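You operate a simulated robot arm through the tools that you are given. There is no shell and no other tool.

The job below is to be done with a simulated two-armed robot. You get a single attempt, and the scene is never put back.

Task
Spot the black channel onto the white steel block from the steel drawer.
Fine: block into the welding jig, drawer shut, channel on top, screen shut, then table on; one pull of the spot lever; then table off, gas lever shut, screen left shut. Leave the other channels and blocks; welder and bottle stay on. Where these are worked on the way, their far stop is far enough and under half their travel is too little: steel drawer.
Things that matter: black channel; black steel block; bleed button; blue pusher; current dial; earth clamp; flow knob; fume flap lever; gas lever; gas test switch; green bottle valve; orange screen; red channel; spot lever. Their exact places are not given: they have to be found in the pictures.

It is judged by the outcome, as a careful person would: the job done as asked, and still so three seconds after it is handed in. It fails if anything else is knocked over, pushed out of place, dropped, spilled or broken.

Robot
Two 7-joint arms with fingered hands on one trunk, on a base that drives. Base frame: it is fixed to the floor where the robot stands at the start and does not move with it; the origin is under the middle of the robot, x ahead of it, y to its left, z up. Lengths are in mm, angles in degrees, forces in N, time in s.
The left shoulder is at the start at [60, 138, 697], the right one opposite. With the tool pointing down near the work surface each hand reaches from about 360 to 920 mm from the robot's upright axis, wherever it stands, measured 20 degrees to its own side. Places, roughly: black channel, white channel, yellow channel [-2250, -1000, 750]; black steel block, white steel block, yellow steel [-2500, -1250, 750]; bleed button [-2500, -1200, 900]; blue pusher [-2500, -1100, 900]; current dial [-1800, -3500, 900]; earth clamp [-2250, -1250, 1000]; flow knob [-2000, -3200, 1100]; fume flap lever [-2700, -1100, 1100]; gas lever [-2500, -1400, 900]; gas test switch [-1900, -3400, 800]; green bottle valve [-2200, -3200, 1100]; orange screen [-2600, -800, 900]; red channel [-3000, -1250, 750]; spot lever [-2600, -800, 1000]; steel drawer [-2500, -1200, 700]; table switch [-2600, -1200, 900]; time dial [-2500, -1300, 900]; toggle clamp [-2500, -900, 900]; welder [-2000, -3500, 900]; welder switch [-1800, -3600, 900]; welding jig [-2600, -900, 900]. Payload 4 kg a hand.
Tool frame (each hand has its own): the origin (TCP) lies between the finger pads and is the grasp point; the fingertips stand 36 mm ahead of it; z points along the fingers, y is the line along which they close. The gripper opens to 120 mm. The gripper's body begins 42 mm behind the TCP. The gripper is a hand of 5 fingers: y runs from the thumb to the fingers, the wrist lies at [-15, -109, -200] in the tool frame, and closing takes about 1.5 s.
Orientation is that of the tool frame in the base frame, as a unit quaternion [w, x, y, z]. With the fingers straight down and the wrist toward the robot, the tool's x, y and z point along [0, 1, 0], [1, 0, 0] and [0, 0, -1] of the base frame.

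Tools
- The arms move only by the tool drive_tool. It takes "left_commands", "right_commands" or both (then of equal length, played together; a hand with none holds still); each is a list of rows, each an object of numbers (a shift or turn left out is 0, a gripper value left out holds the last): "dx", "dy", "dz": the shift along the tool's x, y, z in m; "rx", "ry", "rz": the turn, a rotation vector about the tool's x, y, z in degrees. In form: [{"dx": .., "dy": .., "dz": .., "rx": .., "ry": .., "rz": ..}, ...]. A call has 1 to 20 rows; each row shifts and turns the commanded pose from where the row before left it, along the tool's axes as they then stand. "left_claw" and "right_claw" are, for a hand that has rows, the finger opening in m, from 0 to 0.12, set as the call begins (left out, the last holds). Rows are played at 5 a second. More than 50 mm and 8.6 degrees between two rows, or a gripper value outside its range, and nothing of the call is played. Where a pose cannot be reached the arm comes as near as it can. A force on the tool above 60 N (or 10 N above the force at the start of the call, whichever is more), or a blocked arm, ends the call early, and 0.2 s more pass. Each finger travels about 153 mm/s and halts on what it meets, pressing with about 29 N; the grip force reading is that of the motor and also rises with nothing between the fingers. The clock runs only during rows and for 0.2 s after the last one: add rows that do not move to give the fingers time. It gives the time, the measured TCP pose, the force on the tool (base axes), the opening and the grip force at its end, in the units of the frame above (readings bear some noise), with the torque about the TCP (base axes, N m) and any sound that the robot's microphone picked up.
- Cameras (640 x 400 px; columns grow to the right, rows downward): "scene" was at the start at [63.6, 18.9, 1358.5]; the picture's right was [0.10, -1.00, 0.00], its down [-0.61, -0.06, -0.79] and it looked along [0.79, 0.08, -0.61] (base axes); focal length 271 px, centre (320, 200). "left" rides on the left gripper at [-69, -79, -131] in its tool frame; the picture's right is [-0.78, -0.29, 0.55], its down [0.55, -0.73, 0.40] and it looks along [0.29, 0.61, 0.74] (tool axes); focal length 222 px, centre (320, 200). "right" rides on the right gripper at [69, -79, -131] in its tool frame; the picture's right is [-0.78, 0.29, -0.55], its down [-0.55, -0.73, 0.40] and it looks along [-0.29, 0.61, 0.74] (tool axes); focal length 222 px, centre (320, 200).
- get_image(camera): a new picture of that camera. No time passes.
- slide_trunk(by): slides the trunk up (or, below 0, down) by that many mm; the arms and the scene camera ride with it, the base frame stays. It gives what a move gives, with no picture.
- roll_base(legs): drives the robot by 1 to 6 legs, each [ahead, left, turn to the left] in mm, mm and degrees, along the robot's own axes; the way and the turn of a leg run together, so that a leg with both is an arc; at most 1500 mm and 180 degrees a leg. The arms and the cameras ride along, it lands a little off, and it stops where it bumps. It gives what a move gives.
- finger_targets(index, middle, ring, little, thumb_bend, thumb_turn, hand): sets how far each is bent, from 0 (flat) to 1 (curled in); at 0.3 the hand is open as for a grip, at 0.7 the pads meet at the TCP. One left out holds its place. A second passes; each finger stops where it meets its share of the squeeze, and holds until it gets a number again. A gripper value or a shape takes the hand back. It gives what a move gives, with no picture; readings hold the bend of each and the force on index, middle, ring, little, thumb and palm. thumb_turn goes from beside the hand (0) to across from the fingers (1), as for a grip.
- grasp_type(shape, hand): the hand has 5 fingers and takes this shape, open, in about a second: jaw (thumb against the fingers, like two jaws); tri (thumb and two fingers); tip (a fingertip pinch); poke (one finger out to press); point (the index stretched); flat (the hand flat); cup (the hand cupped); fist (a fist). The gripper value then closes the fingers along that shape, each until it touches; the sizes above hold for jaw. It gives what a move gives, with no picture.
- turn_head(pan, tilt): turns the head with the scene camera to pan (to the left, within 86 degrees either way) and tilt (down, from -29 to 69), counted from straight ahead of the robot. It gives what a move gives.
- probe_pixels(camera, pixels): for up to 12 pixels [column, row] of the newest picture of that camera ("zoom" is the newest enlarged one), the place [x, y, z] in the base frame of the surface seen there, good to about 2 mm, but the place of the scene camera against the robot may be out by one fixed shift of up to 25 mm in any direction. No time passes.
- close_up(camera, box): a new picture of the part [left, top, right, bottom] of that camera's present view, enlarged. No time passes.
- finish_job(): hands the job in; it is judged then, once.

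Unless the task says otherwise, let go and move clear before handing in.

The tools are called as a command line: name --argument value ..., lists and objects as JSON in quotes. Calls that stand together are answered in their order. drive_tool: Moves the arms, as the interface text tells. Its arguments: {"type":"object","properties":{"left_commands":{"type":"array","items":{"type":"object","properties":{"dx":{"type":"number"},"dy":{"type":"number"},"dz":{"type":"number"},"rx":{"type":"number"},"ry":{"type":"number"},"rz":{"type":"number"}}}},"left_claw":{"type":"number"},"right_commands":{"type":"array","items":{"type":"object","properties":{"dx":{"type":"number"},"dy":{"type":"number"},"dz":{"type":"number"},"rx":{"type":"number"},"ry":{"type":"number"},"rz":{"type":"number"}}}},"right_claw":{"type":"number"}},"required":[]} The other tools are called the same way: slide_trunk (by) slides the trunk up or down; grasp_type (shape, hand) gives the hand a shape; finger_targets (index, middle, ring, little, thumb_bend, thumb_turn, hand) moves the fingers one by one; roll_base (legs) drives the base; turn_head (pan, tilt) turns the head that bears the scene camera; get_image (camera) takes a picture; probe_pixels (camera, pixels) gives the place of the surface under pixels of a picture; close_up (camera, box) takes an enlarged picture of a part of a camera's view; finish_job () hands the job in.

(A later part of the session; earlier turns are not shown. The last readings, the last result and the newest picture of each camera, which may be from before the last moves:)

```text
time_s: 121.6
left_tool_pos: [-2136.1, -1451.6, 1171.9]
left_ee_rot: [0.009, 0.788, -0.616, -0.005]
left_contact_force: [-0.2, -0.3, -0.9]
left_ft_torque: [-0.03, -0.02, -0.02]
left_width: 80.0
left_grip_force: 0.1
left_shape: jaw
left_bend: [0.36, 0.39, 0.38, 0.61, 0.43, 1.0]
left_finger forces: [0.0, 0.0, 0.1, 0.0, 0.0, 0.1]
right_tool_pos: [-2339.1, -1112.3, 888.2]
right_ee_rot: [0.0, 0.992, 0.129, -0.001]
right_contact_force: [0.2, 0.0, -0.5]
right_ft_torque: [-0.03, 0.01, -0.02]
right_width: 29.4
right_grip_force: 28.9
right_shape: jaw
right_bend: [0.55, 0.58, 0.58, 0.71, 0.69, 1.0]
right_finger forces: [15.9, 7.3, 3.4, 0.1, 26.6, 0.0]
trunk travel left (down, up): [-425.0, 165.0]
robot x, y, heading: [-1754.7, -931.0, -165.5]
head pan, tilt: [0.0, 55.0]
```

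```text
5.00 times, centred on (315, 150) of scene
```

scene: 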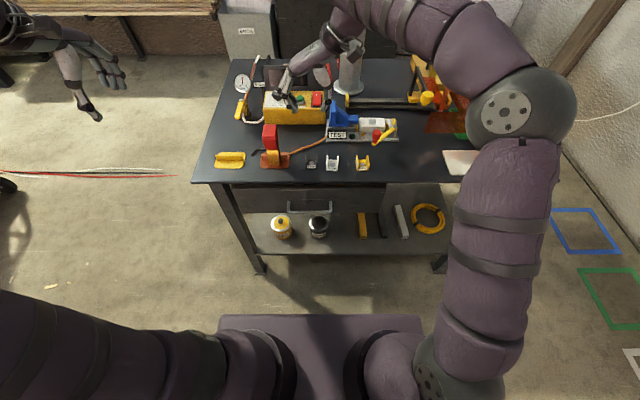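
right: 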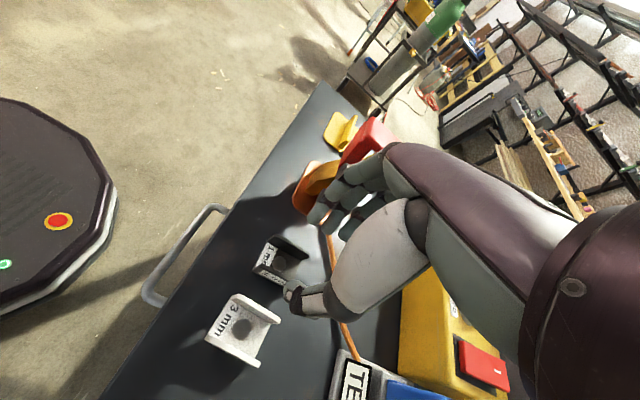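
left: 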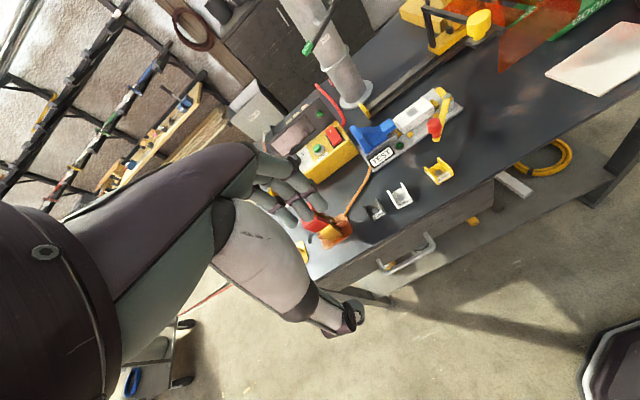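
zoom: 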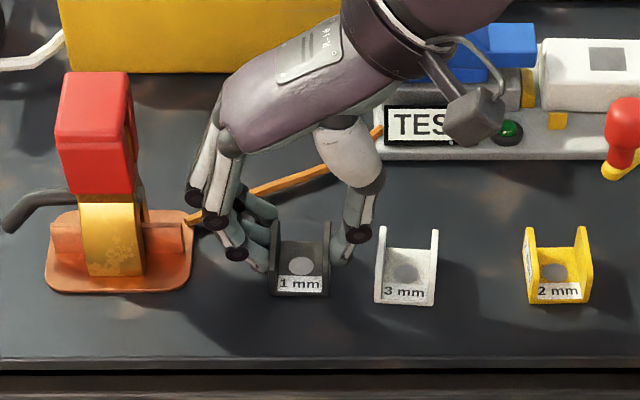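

Gripped (index/middle/ring and thumb forces present). Lifting slowly.

drive_tool --right_commands '[{"dz": -0.01}, {"dz": -0.015}, {"dz": -0.025}, {}]'

close_up --camera "right" --box '[230, 150, 410, 350]'

close_up --camera "scene" --box '[260, 100, 370, 180]'

```text
time_s: 122.6
left_tool_pos: [-2136.2, -1452.8, 1172.7]
left_ee_rot: [0.008, 0.788, -0.616, -0.004]
left_contact_force: [0.8, -0.4, 0.9]
left_ft_torque: [0.03, 0.02, 0.0]
left_width: 79.7
left_grip_force: 0.0
left_shape: jaw
left_bend: [0.36, 0.39, 0.38, 0.61, 0.43, 1.0]
left_finger forces: [0.0, 0.1, 0.0, 0.0, 0.0, 0.0]
right_tool_pos: [-2340.7, -1110.4, 937.2]
right_ee_rot: [0.0, 0.992, 0.128, 0.0]
right_contact_force: [0.6, 0.0, -0.5]
right_ft_torque: [0.01, -0.02, 0.01]
right_width: 28.9
right_grip_force: 29.4
right_shape: jaw
right_bend: [0.55, 0.58, 0.58, 0.71, 0.69, 1.0]
right_finger forces: [15.9, 7.3, 3.4, 0.1, 26.6, 0.1]
trunk travel left (down, up): [-425.0, 165.0]
robot x, y, heading: [-1754.5, -930.7, -165.3]
head pan, tilt: [0.0, 55.0]
```

```text
2.00 times, centred on (320, 250) of right
```

zoom: 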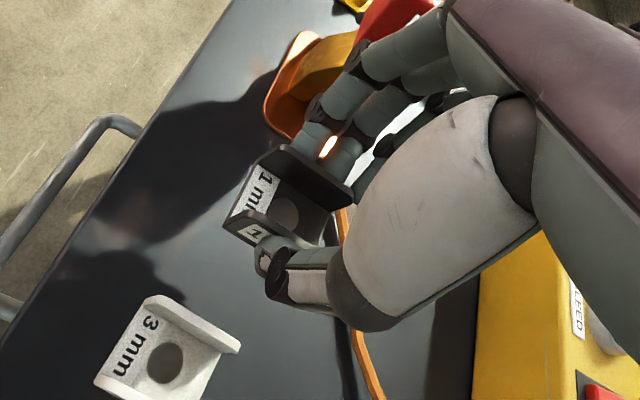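

```text
5.00 times, centred on (315, 140) of scene
```

zoom: 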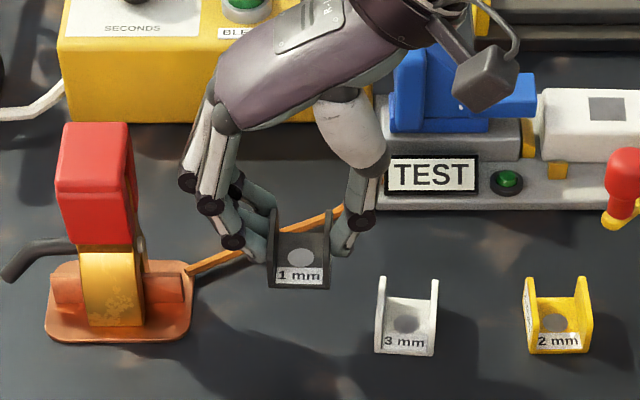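

The black channel is lifted level, the white one undisturbed. I'll probe the channel in hand (right camera) to know its offset.

close_up --camera "right" --box '[265, 200, 345, 290]'

probe_pixels --camera "zoom" --pixels '[[320, 225], [340, 60], [500, 170], [250, 240], [200, 230], [230, 95], [330, 215], [300, 245], [420, 110], [280, 150]]'

```text
4.44 times, centred on (305, 245) of right
```

zoom: 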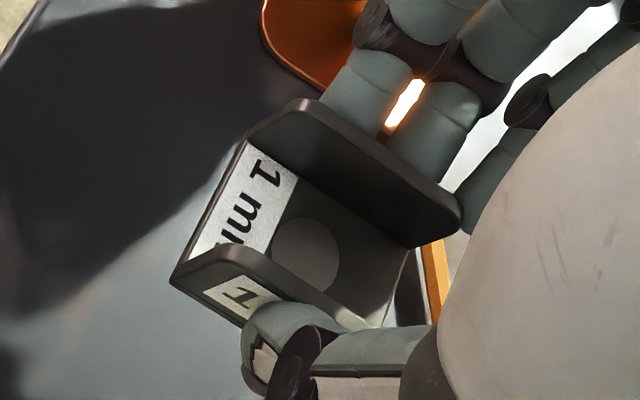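

```text
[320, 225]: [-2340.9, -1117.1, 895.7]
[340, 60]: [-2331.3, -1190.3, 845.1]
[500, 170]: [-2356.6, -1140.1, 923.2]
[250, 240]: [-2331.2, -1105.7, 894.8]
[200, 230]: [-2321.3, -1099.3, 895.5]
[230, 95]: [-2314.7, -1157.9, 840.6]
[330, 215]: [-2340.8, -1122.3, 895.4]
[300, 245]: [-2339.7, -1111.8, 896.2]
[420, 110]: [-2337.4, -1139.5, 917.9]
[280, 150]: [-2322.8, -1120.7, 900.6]
```

The channel is centred within ~1.5 mm of the TCP, its bottom ~46 mm below. I'll raise it, check the fume-flap lever's position, and drive the base 70 mm ahead for reach.

drive_tool --right_commands '[{"dz": -0.035}, {"dz": -0.035}, {"dz": -0.035}, {}]'

roll_base --legs '[[65, 0, 0]]'

get_image --camera "scene"

get_image --camera "right"

```text
time_s: 123.6
left_tool_pos: [-2134.9, -1453.0, 1172.0]
left_ee_rot: [0.008, 0.788, -0.616, -0.004]
left_contact_force: [-0.2, 0.6, 0.7]
left_ft_torque: [-0.02, 0.02, 0.0]
left_width: 80.1
left_grip_force: 0.1
left_shape: jaw
left_bend: [0.36, 0.39, 0.38, 0.61, 0.43, 1.0]
left_finger forces: [0.0, 0.0, 0.0, 0.1, 0.0, 0.1]
right_tool_pos: [-2341.8, -1109.6, 1041.3]
right_ee_rot: [0.0, 0.992, 0.128, 0.0]
right_contact_force: [-1.2, -0.6, 0.2]
right_ft_torque: [-0.03, -0.01, -0.01]
right_width: 29.3
right_grip_force: 28.9
right_shape: jaw
right_bend: [0.55, 0.58, 0.59, 0.71, 0.69, 1.0]
right_finger forces: [15.8, 7.3, 3.3, 0.0, 26.5, 0.0]
trunk travel left (down, up): [-425.0, 165.0]
robot x, y, heading: [-1755.6, -931.5, -165.5]
head pan, tilt: [0.0, 55.0]
```

```text
time_s: 124.5
left_tool_pos: [-2199.3, -1469.1, 1172.0]
left_ee_rot: [0.008, 0.788, -0.616, -0.004]
left_contact_force: [-0.6, -0.3, 0.0]
left_ft_torque: [0.02, -0.03, -0.02]
left_width: 80.0
left_grip_force: 0.1
left_shape: jaw
left_bend: [0.36, 0.39, 0.38, 0.61, 0.43, 1.0]
left_finger forces: [0.0, 0.0, 0.1, 0.0, 0.0, 0.0]
right_tool_pos: [-2404.5, -1127.8, 1041.1]
right_ee_rot: [0.0, 0.992, 0.128, -0.001]
right_contact_force: [-0.5, 0.0, -0.5]
right_ft_torque: [-0.01, -0.01, 0.02]
right_width: 29.2
right_grip_force: 29.3
right_shape: jaw
right_bend: [0.55, 0.58, 0.59, 0.71, 0.69, 1.0]
right_finger forces: [15.9, 7.3, 3.3, 0.0, 26.6, 0.1]
trunk travel left (down, up): [-425.0, 165.0]
robot x, y, heading: [-1816.7, -949.2, -165.3]
head pan, tilt: [0.0, 55.0]
```

```text
taken
```

scene: 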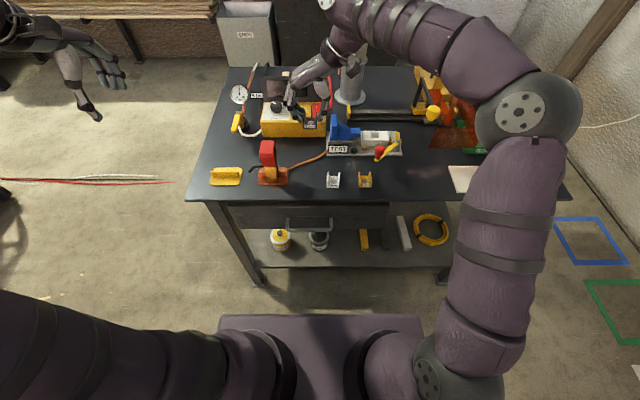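

```text
taken
```

right: 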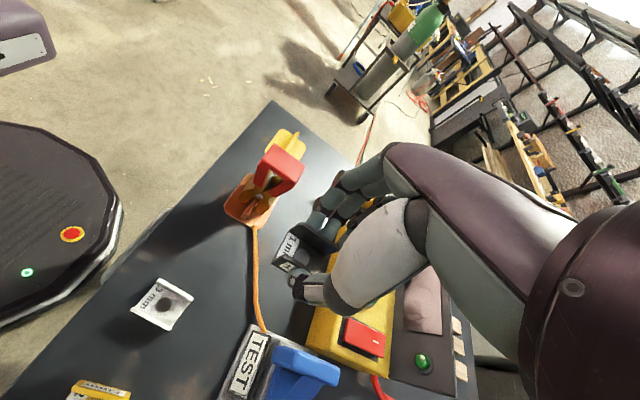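

Checking elbow/forearm heights versus the spot lever before swinging right.

probe_pixels --camera "scene" --pixels '[[530, 90], [480, 50], [420, 30], [370, 15], [330, 60], [460, 110], [430, 114], [310, 80]]'

```text
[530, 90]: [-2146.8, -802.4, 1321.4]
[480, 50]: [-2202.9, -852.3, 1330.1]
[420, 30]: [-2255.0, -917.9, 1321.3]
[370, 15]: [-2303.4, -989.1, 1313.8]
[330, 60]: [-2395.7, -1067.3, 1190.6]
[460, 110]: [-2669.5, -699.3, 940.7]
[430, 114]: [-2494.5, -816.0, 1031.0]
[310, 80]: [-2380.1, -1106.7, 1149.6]
```

Forearm is at z≥1200, well above the lever. Moving over the block.

drive_tool --right_commands '[{"dy": -0.0408, "dx": -0.0177}, {"dy": -0.0408, "dx": -0.0177}, {"dy": -0.0408, "dx": -0.0177}, {"dy": -0.0408, "dx": -0.0177}, {"dy": -0.0408, "dx": -0.0177}, {}]'

get_image --camera "right"

get_image --camera "scene"

```text
time_s: 126.0
left_tool_pos: [-2198.6, -1469.1, 1172.3]
left_ee_rot: [0.009, 0.788, -0.616, -0.005]
left_contact_force: [0.1, 1.0, 0.0]
left_ft_torque: [-0.01, 0.0, -0.02]
left_width: 80.3
left_grip_force: 0.2
left_shape: jaw
left_bend: [0.36, 0.39, 0.38, 0.61, 0.43, 1.0]
left_finger forces: [0.0, 0.0, 0.0, 0.1, 0.0, 0.0]
right_tool_pos: [-2539.5, -950.2, 1041.6]
right_ee_rot: [0.0, 0.992, 0.13, -0.001]
right_contact_force: [0.4, 0.3, 0.0]
right_ft_torque: [-0.02, -0.02, -0.01]
right_width: 29.0
right_grip_force: 29.4
right_shape: jaw
right_bend: [0.55, 0.58, 0.59, 0.71, 0.69, 1.0]
right_finger forces: [15.9, 7.3, 3.3, 0.1, 26.5, 0.0]
trunk travel left (down, up): [-425.0, 165.0]
robot x, y, heading: [-1817.2, -947.7, -165.2]
head pan, tilt: [0.0, 55.0]
```

```text
taken
```

right: 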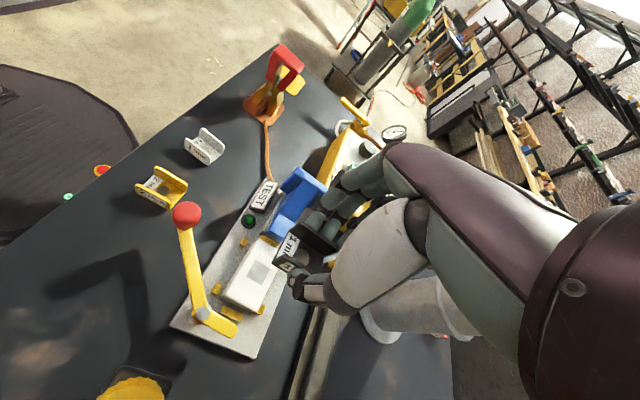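

```text
taken
```

scene: 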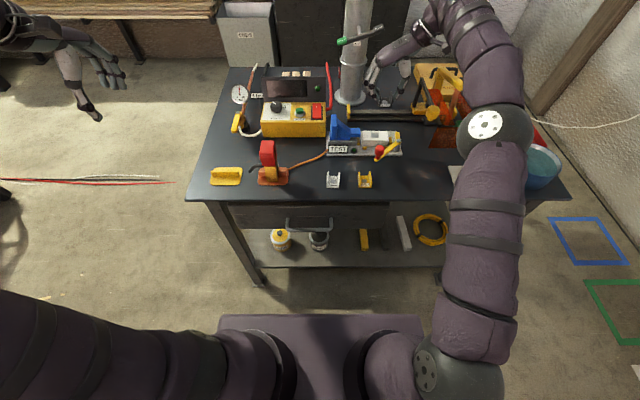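

The hand is above the block (right-cam block at (252,272), channel at (300,245)). Probing both to align.

close_up --camera "right" --box '[190, 200, 350, 350]'

probe_pixels --camera "zoom" --pixels '[[285, 185], [270, 170], [305, 195], [262, 200], [290, 215], [240, 195], [290, 130], [225, 260], [150, 235], [405, 160], [395, 130], [395, 155]]'

```text
2.67 times, centred on (270, 275) of right
```

zoom: 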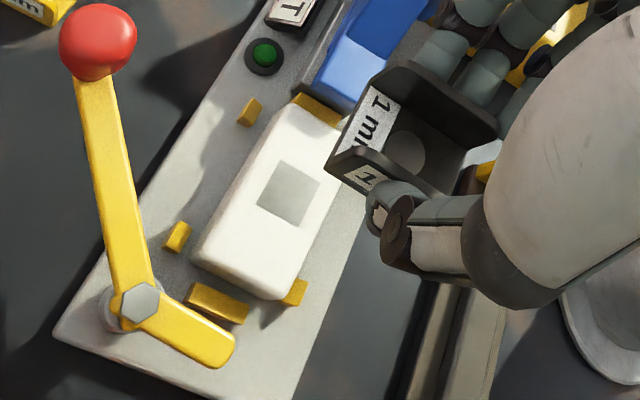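

```text
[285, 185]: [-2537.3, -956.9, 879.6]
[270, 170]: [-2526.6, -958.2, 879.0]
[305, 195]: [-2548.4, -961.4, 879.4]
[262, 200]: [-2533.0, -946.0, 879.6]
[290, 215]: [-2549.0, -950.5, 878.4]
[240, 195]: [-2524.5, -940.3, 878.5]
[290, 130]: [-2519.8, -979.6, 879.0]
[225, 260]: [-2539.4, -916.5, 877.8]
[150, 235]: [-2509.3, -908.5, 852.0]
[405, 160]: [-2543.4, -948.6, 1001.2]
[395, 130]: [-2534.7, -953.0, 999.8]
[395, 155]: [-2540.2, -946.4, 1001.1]
```

Block centre ≈(e=-277, n=-2700), channel ≈(-272.5, -2699). I'll shift 4 mm left and descend to about 20 mm above.

drive_tool --right_commands '[{"dy": 0.004}, {"dz": 0.033}, {"dz": 0.033}, {"dz": 0.03}, {}]'

close_up --camera "right" --box '[200, 180, 360, 330]'

close_up --camera "scene" --box '[310, 70, 430, 170]'

```text
time_s: 127.2
left_tool_pos: [-2198.2, -1468.3, 1171.0]
left_ee_rot: [0.008, 0.787, -0.617, -0.004]
left_contact_force: [0.0, -0.3, 0.0]
left_ft_torque: [-0.01, -0.03, -0.01]
left_width: 80.2
left_grip_force: 0.1
left_shape: jaw
left_bend: [0.36, 0.39, 0.38, 0.61, 0.43, 1.0]
left_finger forces: [0.1, 0.1, 0.0, 0.0, 0.1, 0.0]
right_tool_pos: [-2541.1, -953.1, 946.7]
right_ee_rot: [0.0, 0.992, 0.128, -0.001]
right_contact_force: [0.7, 0.8, -0.6]
right_ft_torque: [-0.01, -0.02, 0.02]
right_width: 29.1
right_grip_force: 29.3
right_shape: jaw
right_bend: [0.55, 0.58, 0.59, 0.71, 0.69, 1.0]
right_finger forces: [16.0, 7.3, 3.4, 0.0, 26.5, 0.0]
trunk travel left (down, up): [-425.0, 165.0]
robot x, y, heading: [-1817.3, -946.2, -165.2]
head pan, tilt: [0.0, 55.0]
```

```text
2.67 times, centred on (280, 255) of right
```

zoom: 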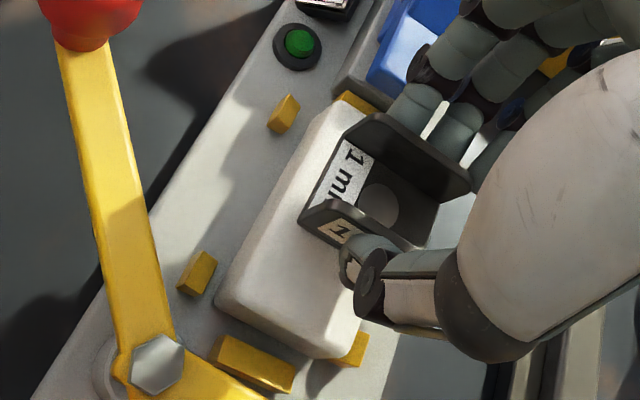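

```text
4.00 times, centred on (370, 120) of scene
```

zoom: 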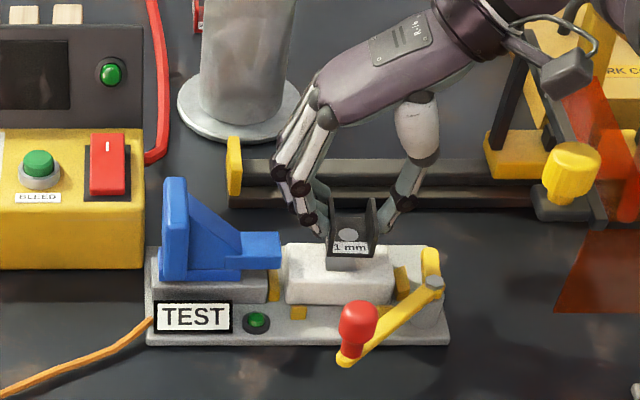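

The fingers clear the pusher nose. Final alignment check by probing the channel's hole, walls, and block edges.

close_up --camera "right" --box '[200, 180, 360, 330]'

probe_pixels --camera "zoom" --pixels '[[378, 207], [370, 195], [385, 215], [315, 205], [365, 120], [455, 180], [400, 240], [230, 290], [345, 110], [340, 345], [300, 290], [375, 190]]'

```text
2.67 times, centred on (280, 255) of right
```

zoom: 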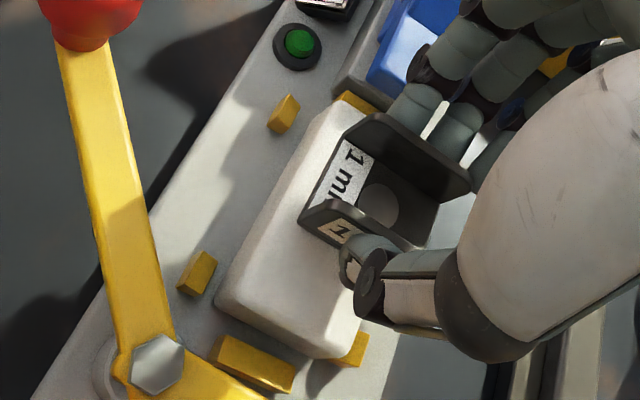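

```text
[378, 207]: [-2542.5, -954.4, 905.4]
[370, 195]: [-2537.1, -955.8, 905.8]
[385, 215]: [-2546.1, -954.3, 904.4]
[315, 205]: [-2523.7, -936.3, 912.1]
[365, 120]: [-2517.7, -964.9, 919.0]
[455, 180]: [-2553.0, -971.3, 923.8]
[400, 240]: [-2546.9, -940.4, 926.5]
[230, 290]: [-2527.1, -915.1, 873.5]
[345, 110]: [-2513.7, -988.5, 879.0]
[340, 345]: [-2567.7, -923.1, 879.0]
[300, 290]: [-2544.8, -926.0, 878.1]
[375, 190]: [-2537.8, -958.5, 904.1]
```

The hole is exactly over the block centre (e=-277, n=-2701). Lowering the last ~22 mm gently.

drive_tool --right_commands '[{"dz": 0.009}, {"dz": 0.009}, {"dz": 0.002}, {}]'

drive_tool --right_commands '[{"dz": 0.001}, {}]'

```text
time_s: 128.2
left_tool_pos: [-2199.3, -1468.5, 1171.4]
left_ee_rot: [0.008, 0.788, -0.616, -0.004]
left_contact_force: [0.3, 0.5, 0.3]
left_ft_torque: [0.01, 0.0, -0.03]
left_width: 80.2
left_grip_force: 0.1
left_shape: jaw
left_bend: [0.36, 0.39, 0.38, 0.61, 0.43, 1.0]
left_finger forces: [0.1, 0.0, 0.0, 0.1, 0.0, 0.1]
right_tool_pos: [-2540.1, -956.5, 926.4]
right_ee_rot: [0.0, 0.992, 0.128, 0.0]
right_contact_force: [1.1, -0.1, -0.2]
right_ft_torque: [0.02, 0.04, 0.02]
right_width: 29.1
right_grip_force: 28.8
right_shape: jaw
right_bend: [0.55, 0.58, 0.59, 0.71, 0.69, 1.0]
right_finger forces: [15.9, 7.5, 3.3, 0.0, 26.5, 0.0]
trunk travel left (down, up): [-425.0, 165.0]
robot x, y, heading: [-1816.4, -947.3, -165.1]
head pan, tilt: [0.0, 55.0]
```

```text
time_s: 128.8
left_tool_pos: [-2200.0, -1469.3, 1171.0]
left_ee_rot: [0.009, 0.788, -0.616, -0.004]
left_contact_force: [-0.5, -0.1, -0.4]
left_ft_torque: [0.07, -0.02, 0.0]
left_width: 80.0
left_grip_force: 0.1
left_shape: jaw
left_bend: [0.36, 0.39, 0.38, 0.61, 0.43, 1.0]
left_finger forces: [0.0, 0.0, 0.0, 0.1, 0.1, 0.0]
right_tool_pos: [-2540.3, -955.8, 924.9]
right_ee_rot: [0.0, 0.992, 0.128, 0.0]
right_contact_force: [1.0, -0.3, 1.3]
right_ft_torque: [-0.03, 0.01, 0.0]
right_width: 29.2
right_grip_force: 29.4
right_shape: jaw
right_bend: [0.55, 0.58, 0.59, 0.71, 0.69, 1.0]
right_finger forces: [15.9, 7.4, 3.6, 0.0, 26.6, 0.1]
trunk travel left (down, up): [-425.0, 165.0]
robot x, y, heading: [-1817.2, -946.8, -165.2]
head pan, tilt: [0.0, 55.0]
```

drive_tool --right_commands '[{"dz": 0.001}, {}]'

close_up --camera "scene" --box '[330, 90, 410, 160]'

```text
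time_s: 129.3
left_tool_pos: [-2199.1, -1468.3, 1171.2]
left_ee_rot: [0.009, 0.788, -0.616, -0.005]
left_contact_force: [0.4, 0.2, -0.2]
left_ft_torque: [-0.05, 0.0, -0.01]
left_width: 80.1
left_grip_force: 0.0
left_shape: jaw
left_bend: [0.36, 0.39, 0.38, 0.61, 0.43, 1.0]
left_finger forces: [0.0, 0.1, 0.1, 0.0, 0.0, 0.1]
right_tool_pos: [-2541.3, -955.1, 924.3]
right_ee_rot: [0.0, 0.992, 0.128, -0.002]
right_contact_force: [-0.2, 0.1, 4.8]
right_ft_torque: [0.0, 0.02, 0.0]
right_width: 29.3
right_grip_force: 28.9
right_shape: jaw
right_bend: [0.55, 0.58, 0.59, 0.71, 0.69, 1.0]
right_finger forces: [15.9, 7.6, 3.7, 0.1, 27.4, 0.1]
trunk travel left (down, up): [-425.0, 165.0]
robot x, y, heading: [-1819.2, -946.4, -165.2]
head pan, tilt: [0.0, 55.0]
```

```text
5.71 times, centred on (370, 125) of scene
```

zoom: 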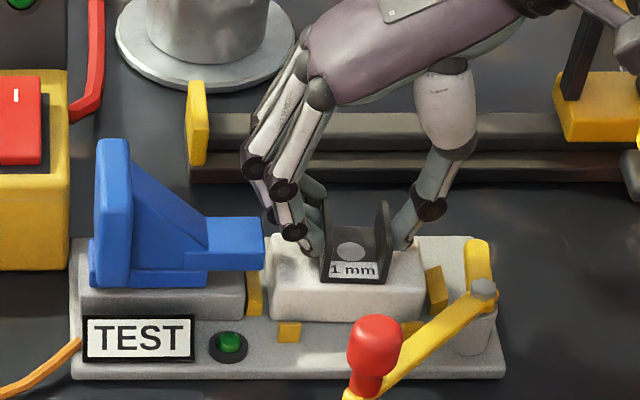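

The channel rests on the block (4.8 N). I'll open the hand just a bit and rise straight up.

drive_tool --right_commands '[{}, {}, {}]' --right_claw 0.046

close_up --camera "scene" --box '[330, 90, 410, 160]'

close_up --camera "right" --box '[200, 180, 360, 330]'

```text
time_s: 130.2
left_tool_pos: [-2199.6, -1469.1, 1171.6]
left_ee_rot: [0.009, 0.787, -0.616, -0.004]
left_contact_force: [-0.4, -0.2, 0.7]
left_ft_torque: [0.0, 0.01, 0.02]
left_width: 79.9
left_grip_force: 0.1
left_shape: jaw
left_bend: [0.36, 0.39, 0.38, 0.61, 0.43, 1.0]
left_finger forces: [0.1, 0.0, 0.0, 0.0, 0.1, 0.0]
right_tool_pos: [-2540.7, -956.3, 923.7]
right_ee_rot: [0.0, 0.992, 0.128, 0.001]
right_contact_force: [0.4, 0.5, -0.7]
right_ft_torque: [0.0, -0.01, -0.03]
right_width: 45.8
right_grip_force: 0.1
right_shape: jaw
right_bend: [0.47, 0.51, 0.49, 0.71, 0.66, 1.0]
right_finger forces: [0.0, 0.0, 0.0, 0.1, 0.0, 0.0]
trunk travel left (down, up): [-425.0, 165.0]
robot x, y, heading: [-1817.6, -946.6, -165.3]
head pan, tilt: [0.0, 55.0]
```

```text
5.71 times, centred on (370, 125) of scene
```

zoom: 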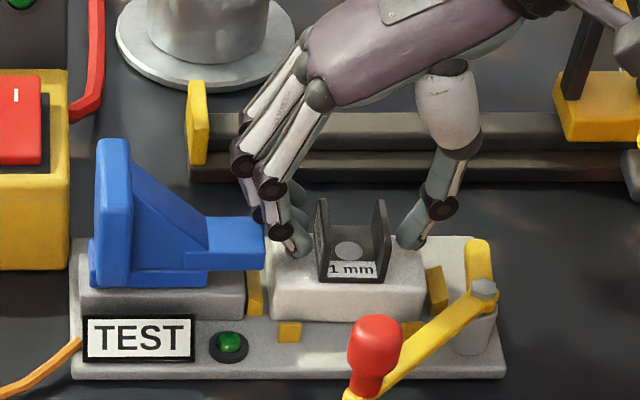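

```text
2.67 times, centred on (280, 255) of right
```

zoom: 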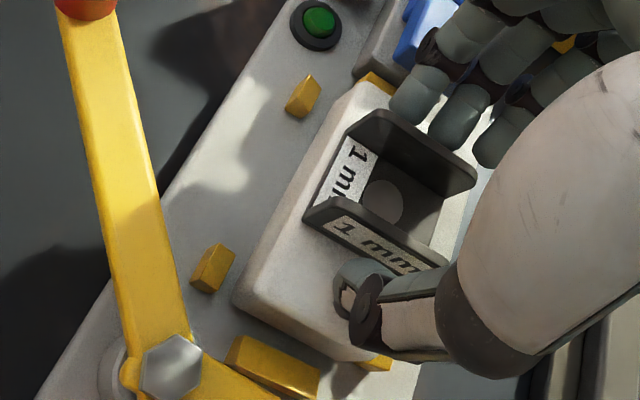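

Both sides are clear of the channel walls. Rising straight up.

drive_tool --right_commands '[{"dz": -0.01}, {"dz": -0.015}, {"dz": -0.02}, {"dz": -0.03}, {"dz": -0.03}, {"dz": -0.03}, {}]'

close_up --camera "right" --box '[180, 200, 340, 350]'

get_image --camera "scene"

```text
time_s: 131.8
left_tool_pos: [-2198.3, -1468.4, 1172.0]
left_ee_rot: [0.008, 0.787, -0.616, -0.004]
left_contact_force: [-0.1, 0.8, -0.2]
left_ft_torque: [-0.04, 0.03, -0.02]
left_width: 80.2
left_grip_force: 0.0
left_shape: jaw
left_bend: [0.36, 0.39, 0.38, 0.61, 0.43, 1.0]
left_finger forces: [0.1, 0.0, 0.0, 0.0, 0.1, 0.0]
right_tool_pos: [-2540.1, -956.3, 1056.0]
right_ee_rot: [0.0, 0.992, 0.128, -0.001]
right_contact_force: [-0.4, -0.6, -0.2]
right_ft_torque: [-0.01, 0.01, -0.04]
right_width: 45.8
right_grip_force: 0.1
right_shape: jaw
right_bend: [0.47, 0.51, 0.49, 0.71, 0.66, 1.0]
right_finger forces: [0.0, 0.0, 0.0, 0.0, 0.0, 0.0]
trunk travel left (down, up): [-425.0, 165.0]
robot x, y, heading: [-1819.1, -949.0, -165.3]
head pan, tilt: [0.0, 55.0]
```

```text
2.67 times, centred on (260, 275) of right
```

zoom: 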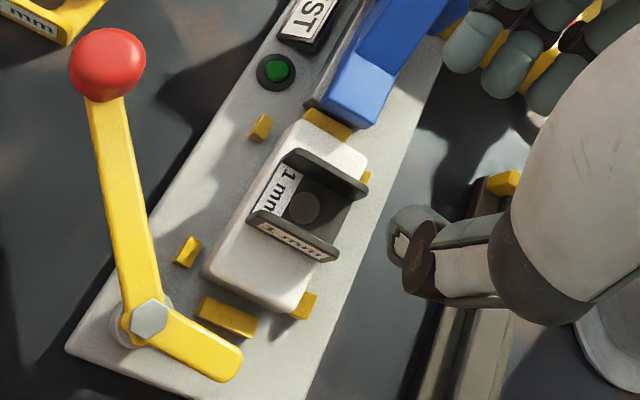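

```text
taken
```

scene: 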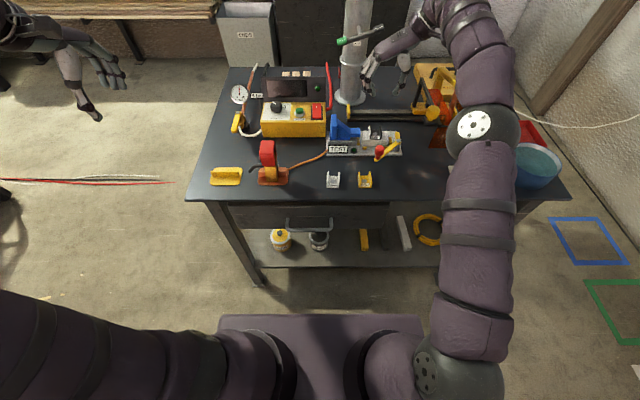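

The black channel sits squarely on the white block. Now I'll retract the right hand, raise it, and turn it back to the standard orientation before viewing the screen knob.

drive_tool --right_commands '[{"dx": 0.04}, {"dx": 0.04}, {"dx": 0.04, "dz": -0.02}, {"dx": 0.03, "dz": -0.03}, {"dz": -0.04}, {"rz": 8.5}, {"rz": 8.5}, {"rz": 8.5}, {"rz": 8.5}, {"rz": 8.5}, {"rz": 8.5}, {"rz": 8.5}, {"rz": 8.5}, {"rz": 8.5}, {"rz": 8.5}, {"rz": 5.0}, {}]'

get_image --camera "right"

get_image --camera "scene"

```text
time_s: 135.3
left_tool_pos: [-2197.9, -1469.6, 1171.8]
left_ee_rot: [0.008, 0.787, -0.616, -0.004]
left_contact_force: [-0.8, -0.3, -0.4]
left_ft_torque: [0.01, 0.0, -0.02]
left_width: 80.3
left_grip_force: 0.1
left_shape: jaw
left_bend: [0.36, 0.39, 0.38, 0.61, 0.43, 1.0]
left_finger forces: [0.0, 0.0, 0.1, 0.0, 0.1, 0.0]
right_tool_pos: [-2395.5, -918.2, 1149.6]
right_ee_rot: [0.001, 0.792, -0.611, 0.0]
right_contact_force: [0.5, 0.3, -0.6]
right_ft_torque: [-0.01, 0.0, 0.01]
right_width: 45.8
right_grip_force: 0.0
right_shape: jaw
right_bend: [0.47, 0.51, 0.49, 0.7, 0.66, 1.0]
right_finger forces: [0.0, 0.0, 0.1, 0.0, 0.0, 0.0]
trunk travel left (down, up): [-425.0, 165.0]
robot x, y, heading: [-1816.7, -944.7, -165.2]
head pan, tilt: [0.0, 55.0]
```

```text
taken
```

right: 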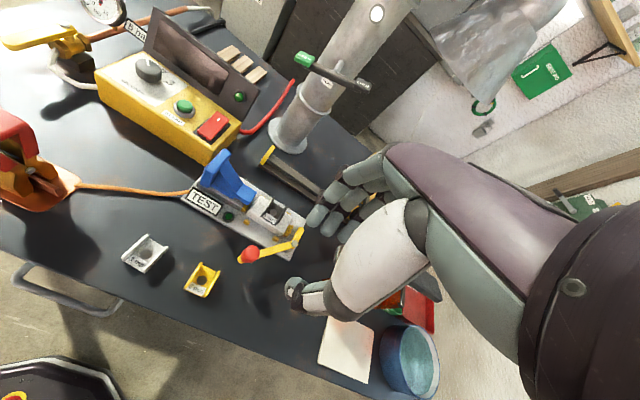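

```text
taken
```

scene: 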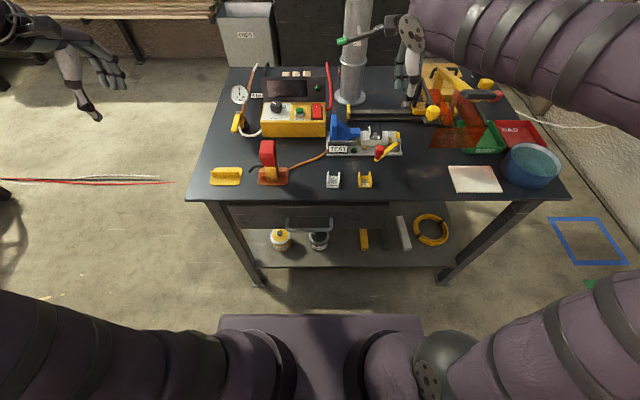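

I'll move the right hand to the right and back a little to see the screen, knob and lever with its own camera.

drive_tool --right_commands '[{"dy": -0.04}, {"dy": -0.04}, {"dx": -0.04}, {"dx": -0.04}, {"dx": -0.04}, {"dx": -0.04}, {}]' --right_claw 0.06

get_image --camera "right"

close_up --camera "right" --box '[180, 80, 360, 230]'

```text
time_s: 136.9
left_tool_pos: [-2199.8, -1468.4, 1171.2]
left_ee_rot: [0.009, 0.787, -0.616, -0.004]
left_contact_force: [0.8, -0.4, 0.7]
left_ft_torque: [-0.02, 0.0, 0.01]
left_width: 80.1
left_grip_force: 0.0
left_shape: jaw
left_bend: [0.36, 0.39, 0.38, 0.61, 0.43, 1.0]
left_finger forces: [0.0, 0.1, 0.0, 0.0, 0.0, 0.1]
right_tool_pos: [-2358.8, -743.2, 1149.7]
right_ee_rot: [0.001, 0.792, -0.611, -0.001]
right_contact_force: [-0.9, -0.2, -0.4]
right_ft_torque: [0.02, -0.01, 0.02]
right_width: 59.7
right_grip_force: 0.0
right_shape: jaw
right_bend: [0.42, 0.46, 0.44, 0.69, 0.56, 1.0]
right_finger forces: [0.0, 0.0, 0.0, 0.1, 0.1, 0.1]
trunk travel left (down, up): [-425.0, 165.0]
robot x, y, heading: [-1816.1, -949.5, -165.2]
head pan, tilt: [0.0, 55.0]
```

```text
taken
```

right: 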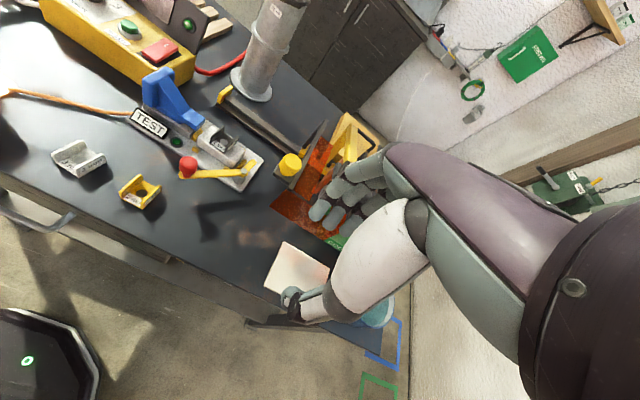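

```text
2.67 times, centred on (270, 155) of right
```

zoom: 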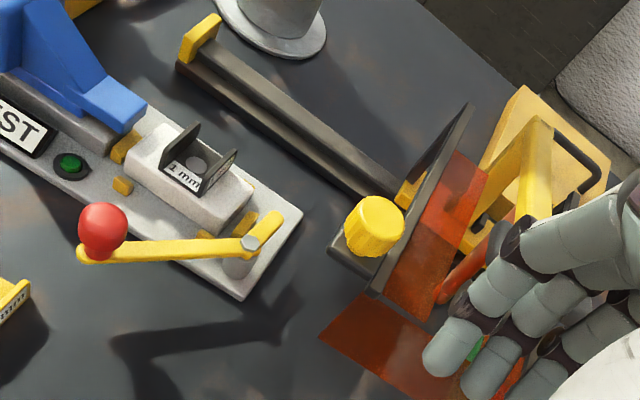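

Clear view: knob at zoom (375,225), toggle knob (105,228), front panel (385,345). Probing these.

probe_pixels --camera "zoom" --pixels '[[372, 212], [370, 245], [345, 235], [400, 225], [345, 260], [375, 288], [465, 112], [330, 325], [420, 375], [370, 300], [103, 225], [90, 250]]'

probe_pixels --camera "zoom" --pixels '[[105, 210], [200, 247], [130, 248], [245, 243], [270, 222], [190, 60], [205, 20], [380, 180], [405, 195], [25, 20], [110, 95], [450, 290]]'

```text
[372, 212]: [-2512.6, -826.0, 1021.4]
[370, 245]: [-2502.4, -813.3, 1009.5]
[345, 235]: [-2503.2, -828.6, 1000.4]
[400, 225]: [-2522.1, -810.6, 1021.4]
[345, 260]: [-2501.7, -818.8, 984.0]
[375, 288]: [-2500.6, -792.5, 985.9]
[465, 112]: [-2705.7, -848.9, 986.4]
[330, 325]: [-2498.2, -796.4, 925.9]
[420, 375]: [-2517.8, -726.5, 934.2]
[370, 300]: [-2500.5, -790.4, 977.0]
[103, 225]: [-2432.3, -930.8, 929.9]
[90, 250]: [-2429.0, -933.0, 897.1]
```

```text
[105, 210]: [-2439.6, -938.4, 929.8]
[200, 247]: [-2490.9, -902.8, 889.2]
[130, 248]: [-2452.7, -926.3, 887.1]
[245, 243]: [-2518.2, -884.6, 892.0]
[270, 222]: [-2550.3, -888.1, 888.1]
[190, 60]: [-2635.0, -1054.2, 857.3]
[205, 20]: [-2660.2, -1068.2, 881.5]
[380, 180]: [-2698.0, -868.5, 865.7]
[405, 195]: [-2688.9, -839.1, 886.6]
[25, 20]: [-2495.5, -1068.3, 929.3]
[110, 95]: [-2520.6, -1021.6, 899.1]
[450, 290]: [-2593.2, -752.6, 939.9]
```

The front panel plane is at n≈-2619 (bottom ~908) and clears the toggle knob (n>-2600) and arm (z 892). The knob centre is about (e=-151, n=-2642), top z 1021. I'll check the lever handle's extent next to it.

close_up --camera "scene" --box '[400, 55, 520, 155]'

probe_pixels --camera "zoom" --pixels '[[165, 235], [300, 155], [395, 155], [440, 170], [330, 150], [500, 160], [530, 165], [160, 210]]'

```text
4.00 times, centred on (460, 105) of scene
```

zoom: 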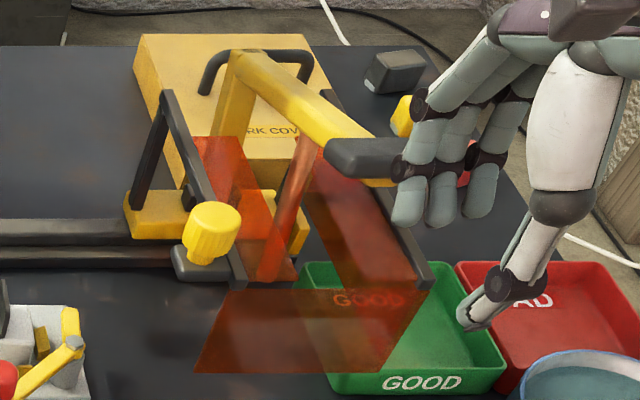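

```text
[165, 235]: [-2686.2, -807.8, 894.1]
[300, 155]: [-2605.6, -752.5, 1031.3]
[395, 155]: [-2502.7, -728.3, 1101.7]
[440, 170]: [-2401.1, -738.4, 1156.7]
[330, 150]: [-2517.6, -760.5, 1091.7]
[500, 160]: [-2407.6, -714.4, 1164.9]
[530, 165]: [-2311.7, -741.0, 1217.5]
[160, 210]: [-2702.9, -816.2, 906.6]
```

The lever handle's left end is at e≈-97, so a straight-down hand would crowd it. I'll lean the right hand 30° (body to the upper left), opening 60 mm, and approach the knob from upper left.

drive_tool --right_commands '[{"ry": -7.5}, {"ry": -7.5}, {"ry": -7.5}, {"ry": -7.5}, {"dx": 0.0264, "dz": -0.0153}, {"dx": 0.0264, "dz": -0.0153}, {"dy": 0.043}, {"dy": 0.043}, {"dy": 0.043}, {"dy": 0.043}, {}]' --right_claw 0.065

get_image --camera "right"

close_up --camera "scene" --box '[340, 20, 520, 160]'

```text
time_s: 139.3
left_tool_pos: [-2198.6, -1468.6, 1172.3]
left_ee_rot: [0.008, 0.787, -0.617, -0.004]
left_contact_force: [0.0, 0.6, 0.2]
left_ft_torque: [-0.01, -0.02, 0.02]
left_width: 80.1
left_grip_force: 0.1
left_shape: jaw
left_bend: [0.36, 0.39, 0.38, 0.61, 0.43, 1.0]
left_finger forces: [0.0, 0.0, 0.0, 0.0, 0.0, 0.0]
right_tool_pos: [-2511.1, -847.6, 1146.6]
right_ee_rot: [-0.157, 0.764, -0.59, -0.206]
right_contact_force: [-0.3, -0.2, 0.7]
right_ft_torque: [0.0, -0.03, 0.02]
right_width: 64.9
right_grip_force: 0.1
right_shape: jaw
right_bend: [0.4, 0.44, 0.42, 0.67, 0.52, 1.0]
right_finger forces: [0.1, 0.0, 0.1, 0.0, 0.0, 0.1]
trunk travel left (down, up): [-425.0, 165.0]
robot x, y, heading: [-1820.6, -948.4, -165.4]
head pan, tilt: [0.0, 55.0]
```

```text
taken
```

right: 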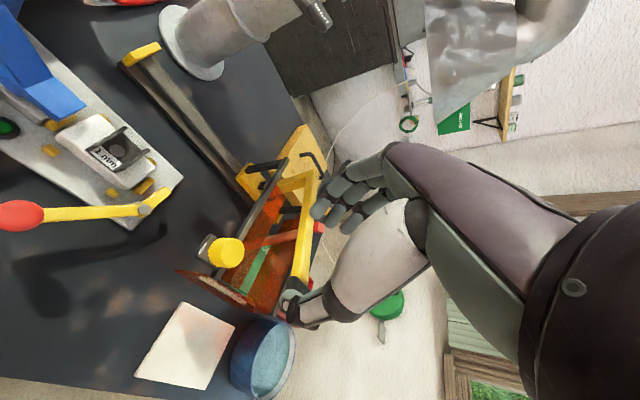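

```text
2.86 times, centred on (430, 90) of scene
```

zoom: 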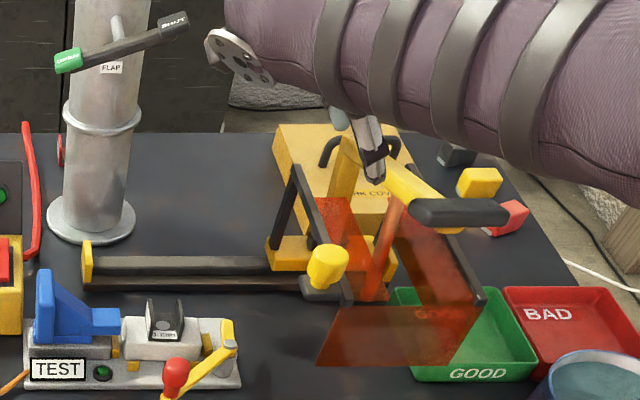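

Orientation and position are as planned (e=-182, n=-2643). Going down 84 mm to the pre-grip point.

drive_tool --right_commands '[{"dx": 0.021, "dz": 0.0364}, {"dx": 0.021, "dz": 0.0364}, {}]'

get_image --camera "right"

close_up --camera "scene" --box '[380, 50, 500, 150]'

```text
time_s: 140.2
left_tool_pos: [-2199.4, -1468.8, 1171.6]
left_ee_rot: [0.008, 0.788, -0.616, -0.004]
left_contact_force: [-0.5, 0.0, -0.5]
left_ft_torque: [-0.02, 0.0, -0.03]
left_width: 80.4
left_grip_force: 0.0
left_shape: jaw
left_bend: [0.36, 0.39, 0.38, 0.61, 0.43, 1.0]
left_finger forces: [0.0, 0.1, 0.0, 0.0, 0.0, 0.1]
right_tool_pos: [-2510.6, -846.6, 1065.1]
right_ee_rot: [-0.157, 0.765, -0.59, -0.206]
right_contact_force: [-0.3, 0.5, -0.5]
right_ft_torque: [-0.01, -0.02, 0.0]
right_width: 64.9
right_grip_force: 0.0
right_shape: jaw
right_bend: [0.4, 0.44, 0.42, 0.67, 0.52, 1.0]
right_finger forces: [0.0, 0.0, 0.0, 0.0, 0.0, 0.0]
trunk travel left (down, up): [-425.0, 165.0]
robot x, y, heading: [-1820.1, -950.3, -165.3]
head pan, tilt: [0.0, 55.0]
```

```text
taken
```

right: 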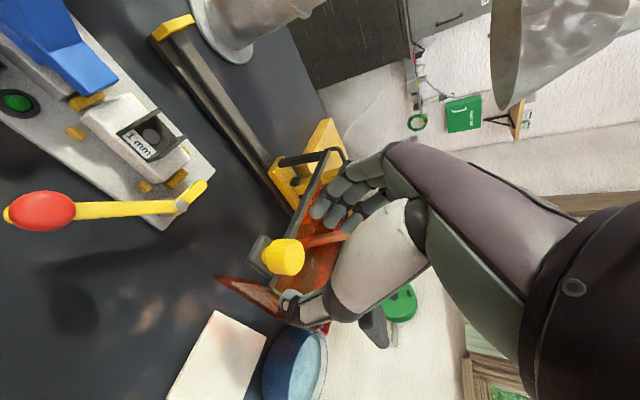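

```text
4.00 times, centred on (440, 100) of scene
```

zoom: 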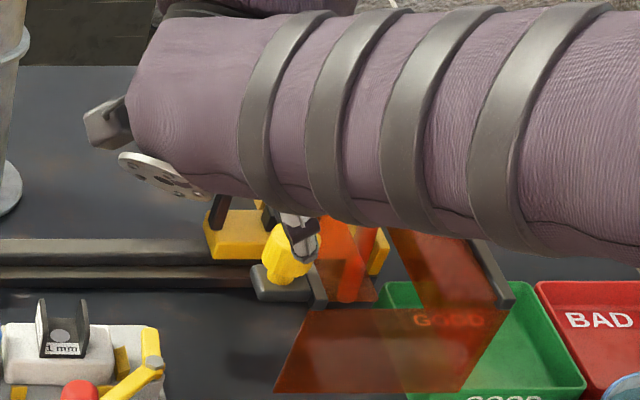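

I'll check the forearm's height relative to the lever handle, and the knob's position between thumb and fingers.

probe_pixels --camera "zoom" --pixels '[[200, 150], [350, 130], [500, 130], [300, 235], [285, 255], [450, 200], [160, 170]]'

close_up --camera "right" --box '[230, 140, 410, 340]'

probe_pixels --camera "right" --pixels '[[284, 256], [270, 262], [300, 250], [284, 240], [280, 275], [330, 240], [372, 325], [258, 245]]'

```text
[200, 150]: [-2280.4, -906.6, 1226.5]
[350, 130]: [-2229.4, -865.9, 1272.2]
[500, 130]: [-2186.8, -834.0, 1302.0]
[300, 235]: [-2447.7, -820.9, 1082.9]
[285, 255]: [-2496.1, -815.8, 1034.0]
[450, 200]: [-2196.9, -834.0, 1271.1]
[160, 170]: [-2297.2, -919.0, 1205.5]
```

```text
2.00 times, centred on (320, 240) of right
```

zoom: 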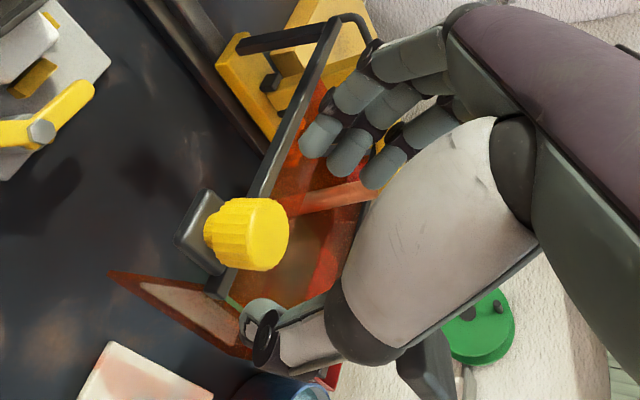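

```text
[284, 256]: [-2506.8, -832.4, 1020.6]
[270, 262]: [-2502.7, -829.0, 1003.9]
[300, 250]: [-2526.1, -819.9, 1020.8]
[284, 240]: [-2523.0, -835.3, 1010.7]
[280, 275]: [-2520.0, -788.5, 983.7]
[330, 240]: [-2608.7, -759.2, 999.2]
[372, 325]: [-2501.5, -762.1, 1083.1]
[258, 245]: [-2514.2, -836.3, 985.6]
```

The forearm is well in front of the lever, and the lever end stays ~19 mm clear of the hand's side. I'll refine the knob's centre by probing the edges of its top disc.

close_up --camera "right" --box '[255, 220, 325, 290]'

probe_pixels --camera "zoom" --pixels '[[180, 180], [250, 110], [290, 160], [270, 230], [200, 250], [170, 200], [230, 180], [130, 140], [110, 200], [150, 250]]'

```text
5.71 times, centred on (290, 255) of right
```

zoom: 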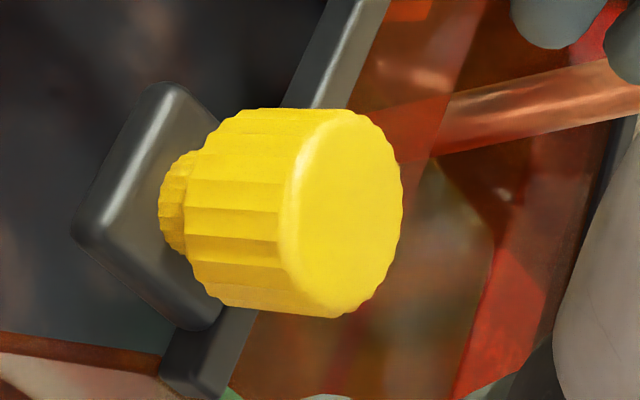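

```text
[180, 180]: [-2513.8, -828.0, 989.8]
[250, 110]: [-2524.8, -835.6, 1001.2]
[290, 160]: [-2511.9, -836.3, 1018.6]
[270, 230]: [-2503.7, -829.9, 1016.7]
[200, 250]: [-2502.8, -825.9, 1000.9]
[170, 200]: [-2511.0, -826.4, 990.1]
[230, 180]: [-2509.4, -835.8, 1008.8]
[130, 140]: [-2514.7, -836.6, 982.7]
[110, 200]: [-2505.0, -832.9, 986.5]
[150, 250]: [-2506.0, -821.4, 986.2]
```

probe_pixels --camera "zoom" --pixels '[[345, 213], [395, 213], [302, 213], [345, 122], [345, 308], [375, 150], [375, 275]]'

```text
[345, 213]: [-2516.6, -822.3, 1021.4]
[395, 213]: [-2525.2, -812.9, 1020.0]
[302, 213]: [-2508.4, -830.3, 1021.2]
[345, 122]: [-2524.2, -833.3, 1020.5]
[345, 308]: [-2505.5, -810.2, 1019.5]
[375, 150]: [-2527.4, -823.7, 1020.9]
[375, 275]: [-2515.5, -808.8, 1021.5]
```

Knob centre: (e=-156, n=-2642), top 1021. Approaching along the hand's axis, then closing on it.

drive_tool --right_commands '[{"dz": 0.02, "dx": 0.002}, {"dz": 0.02, "dx": 0.002}, {"dz": 0.012}, {}]'

close_up --camera "right" --box '[230, 140, 410, 340]'

```text
time_s: 141.2
left_tool_pos: [-2197.5, -1468.6, 1172.6]
left_ee_rot: [0.009, 0.788, -0.616, -0.004]
left_contact_force: [0.8, 0.3, 0.1]
left_ft_torque: [0.01, 0.02, -0.01]
left_width: 79.8
left_grip_force: 0.0
left_shape: jaw
left_bend: [0.36, 0.39, 0.38, 0.61, 0.43, 1.0]
left_finger forces: [0.0, 0.0, 0.0, 0.0, 0.0, 0.1]
right_tool_pos: [-2514.3, -824.1, 1015.4]
right_ee_rot: [-0.157, 0.765, -0.589, -0.206]
right_contact_force: [-0.6, 1.0, -0.2]
right_ft_torque: [0.01, 0.02, 0.02]
right_width: 64.9
right_grip_force: 0.0
right_shape: jaw
right_bend: [0.4, 0.44, 0.42, 0.67, 0.52, 1.0]
right_finger forces: [0.1, 0.0, 0.0, 0.0, 0.1, 0.0]
trunk travel left (down, up): [-425.0, 165.0]
robot x, y, heading: [-1816.7, -947.8, -165.3]
head pan, tilt: [0.0, 55.0]
```

```text
2.00 times, centred on (320, 240) of right
```

zoom: 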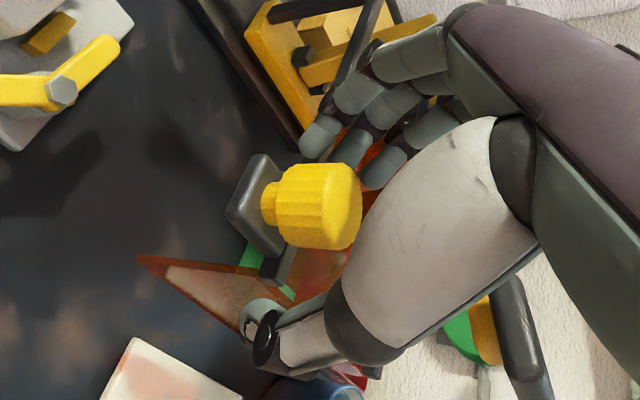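

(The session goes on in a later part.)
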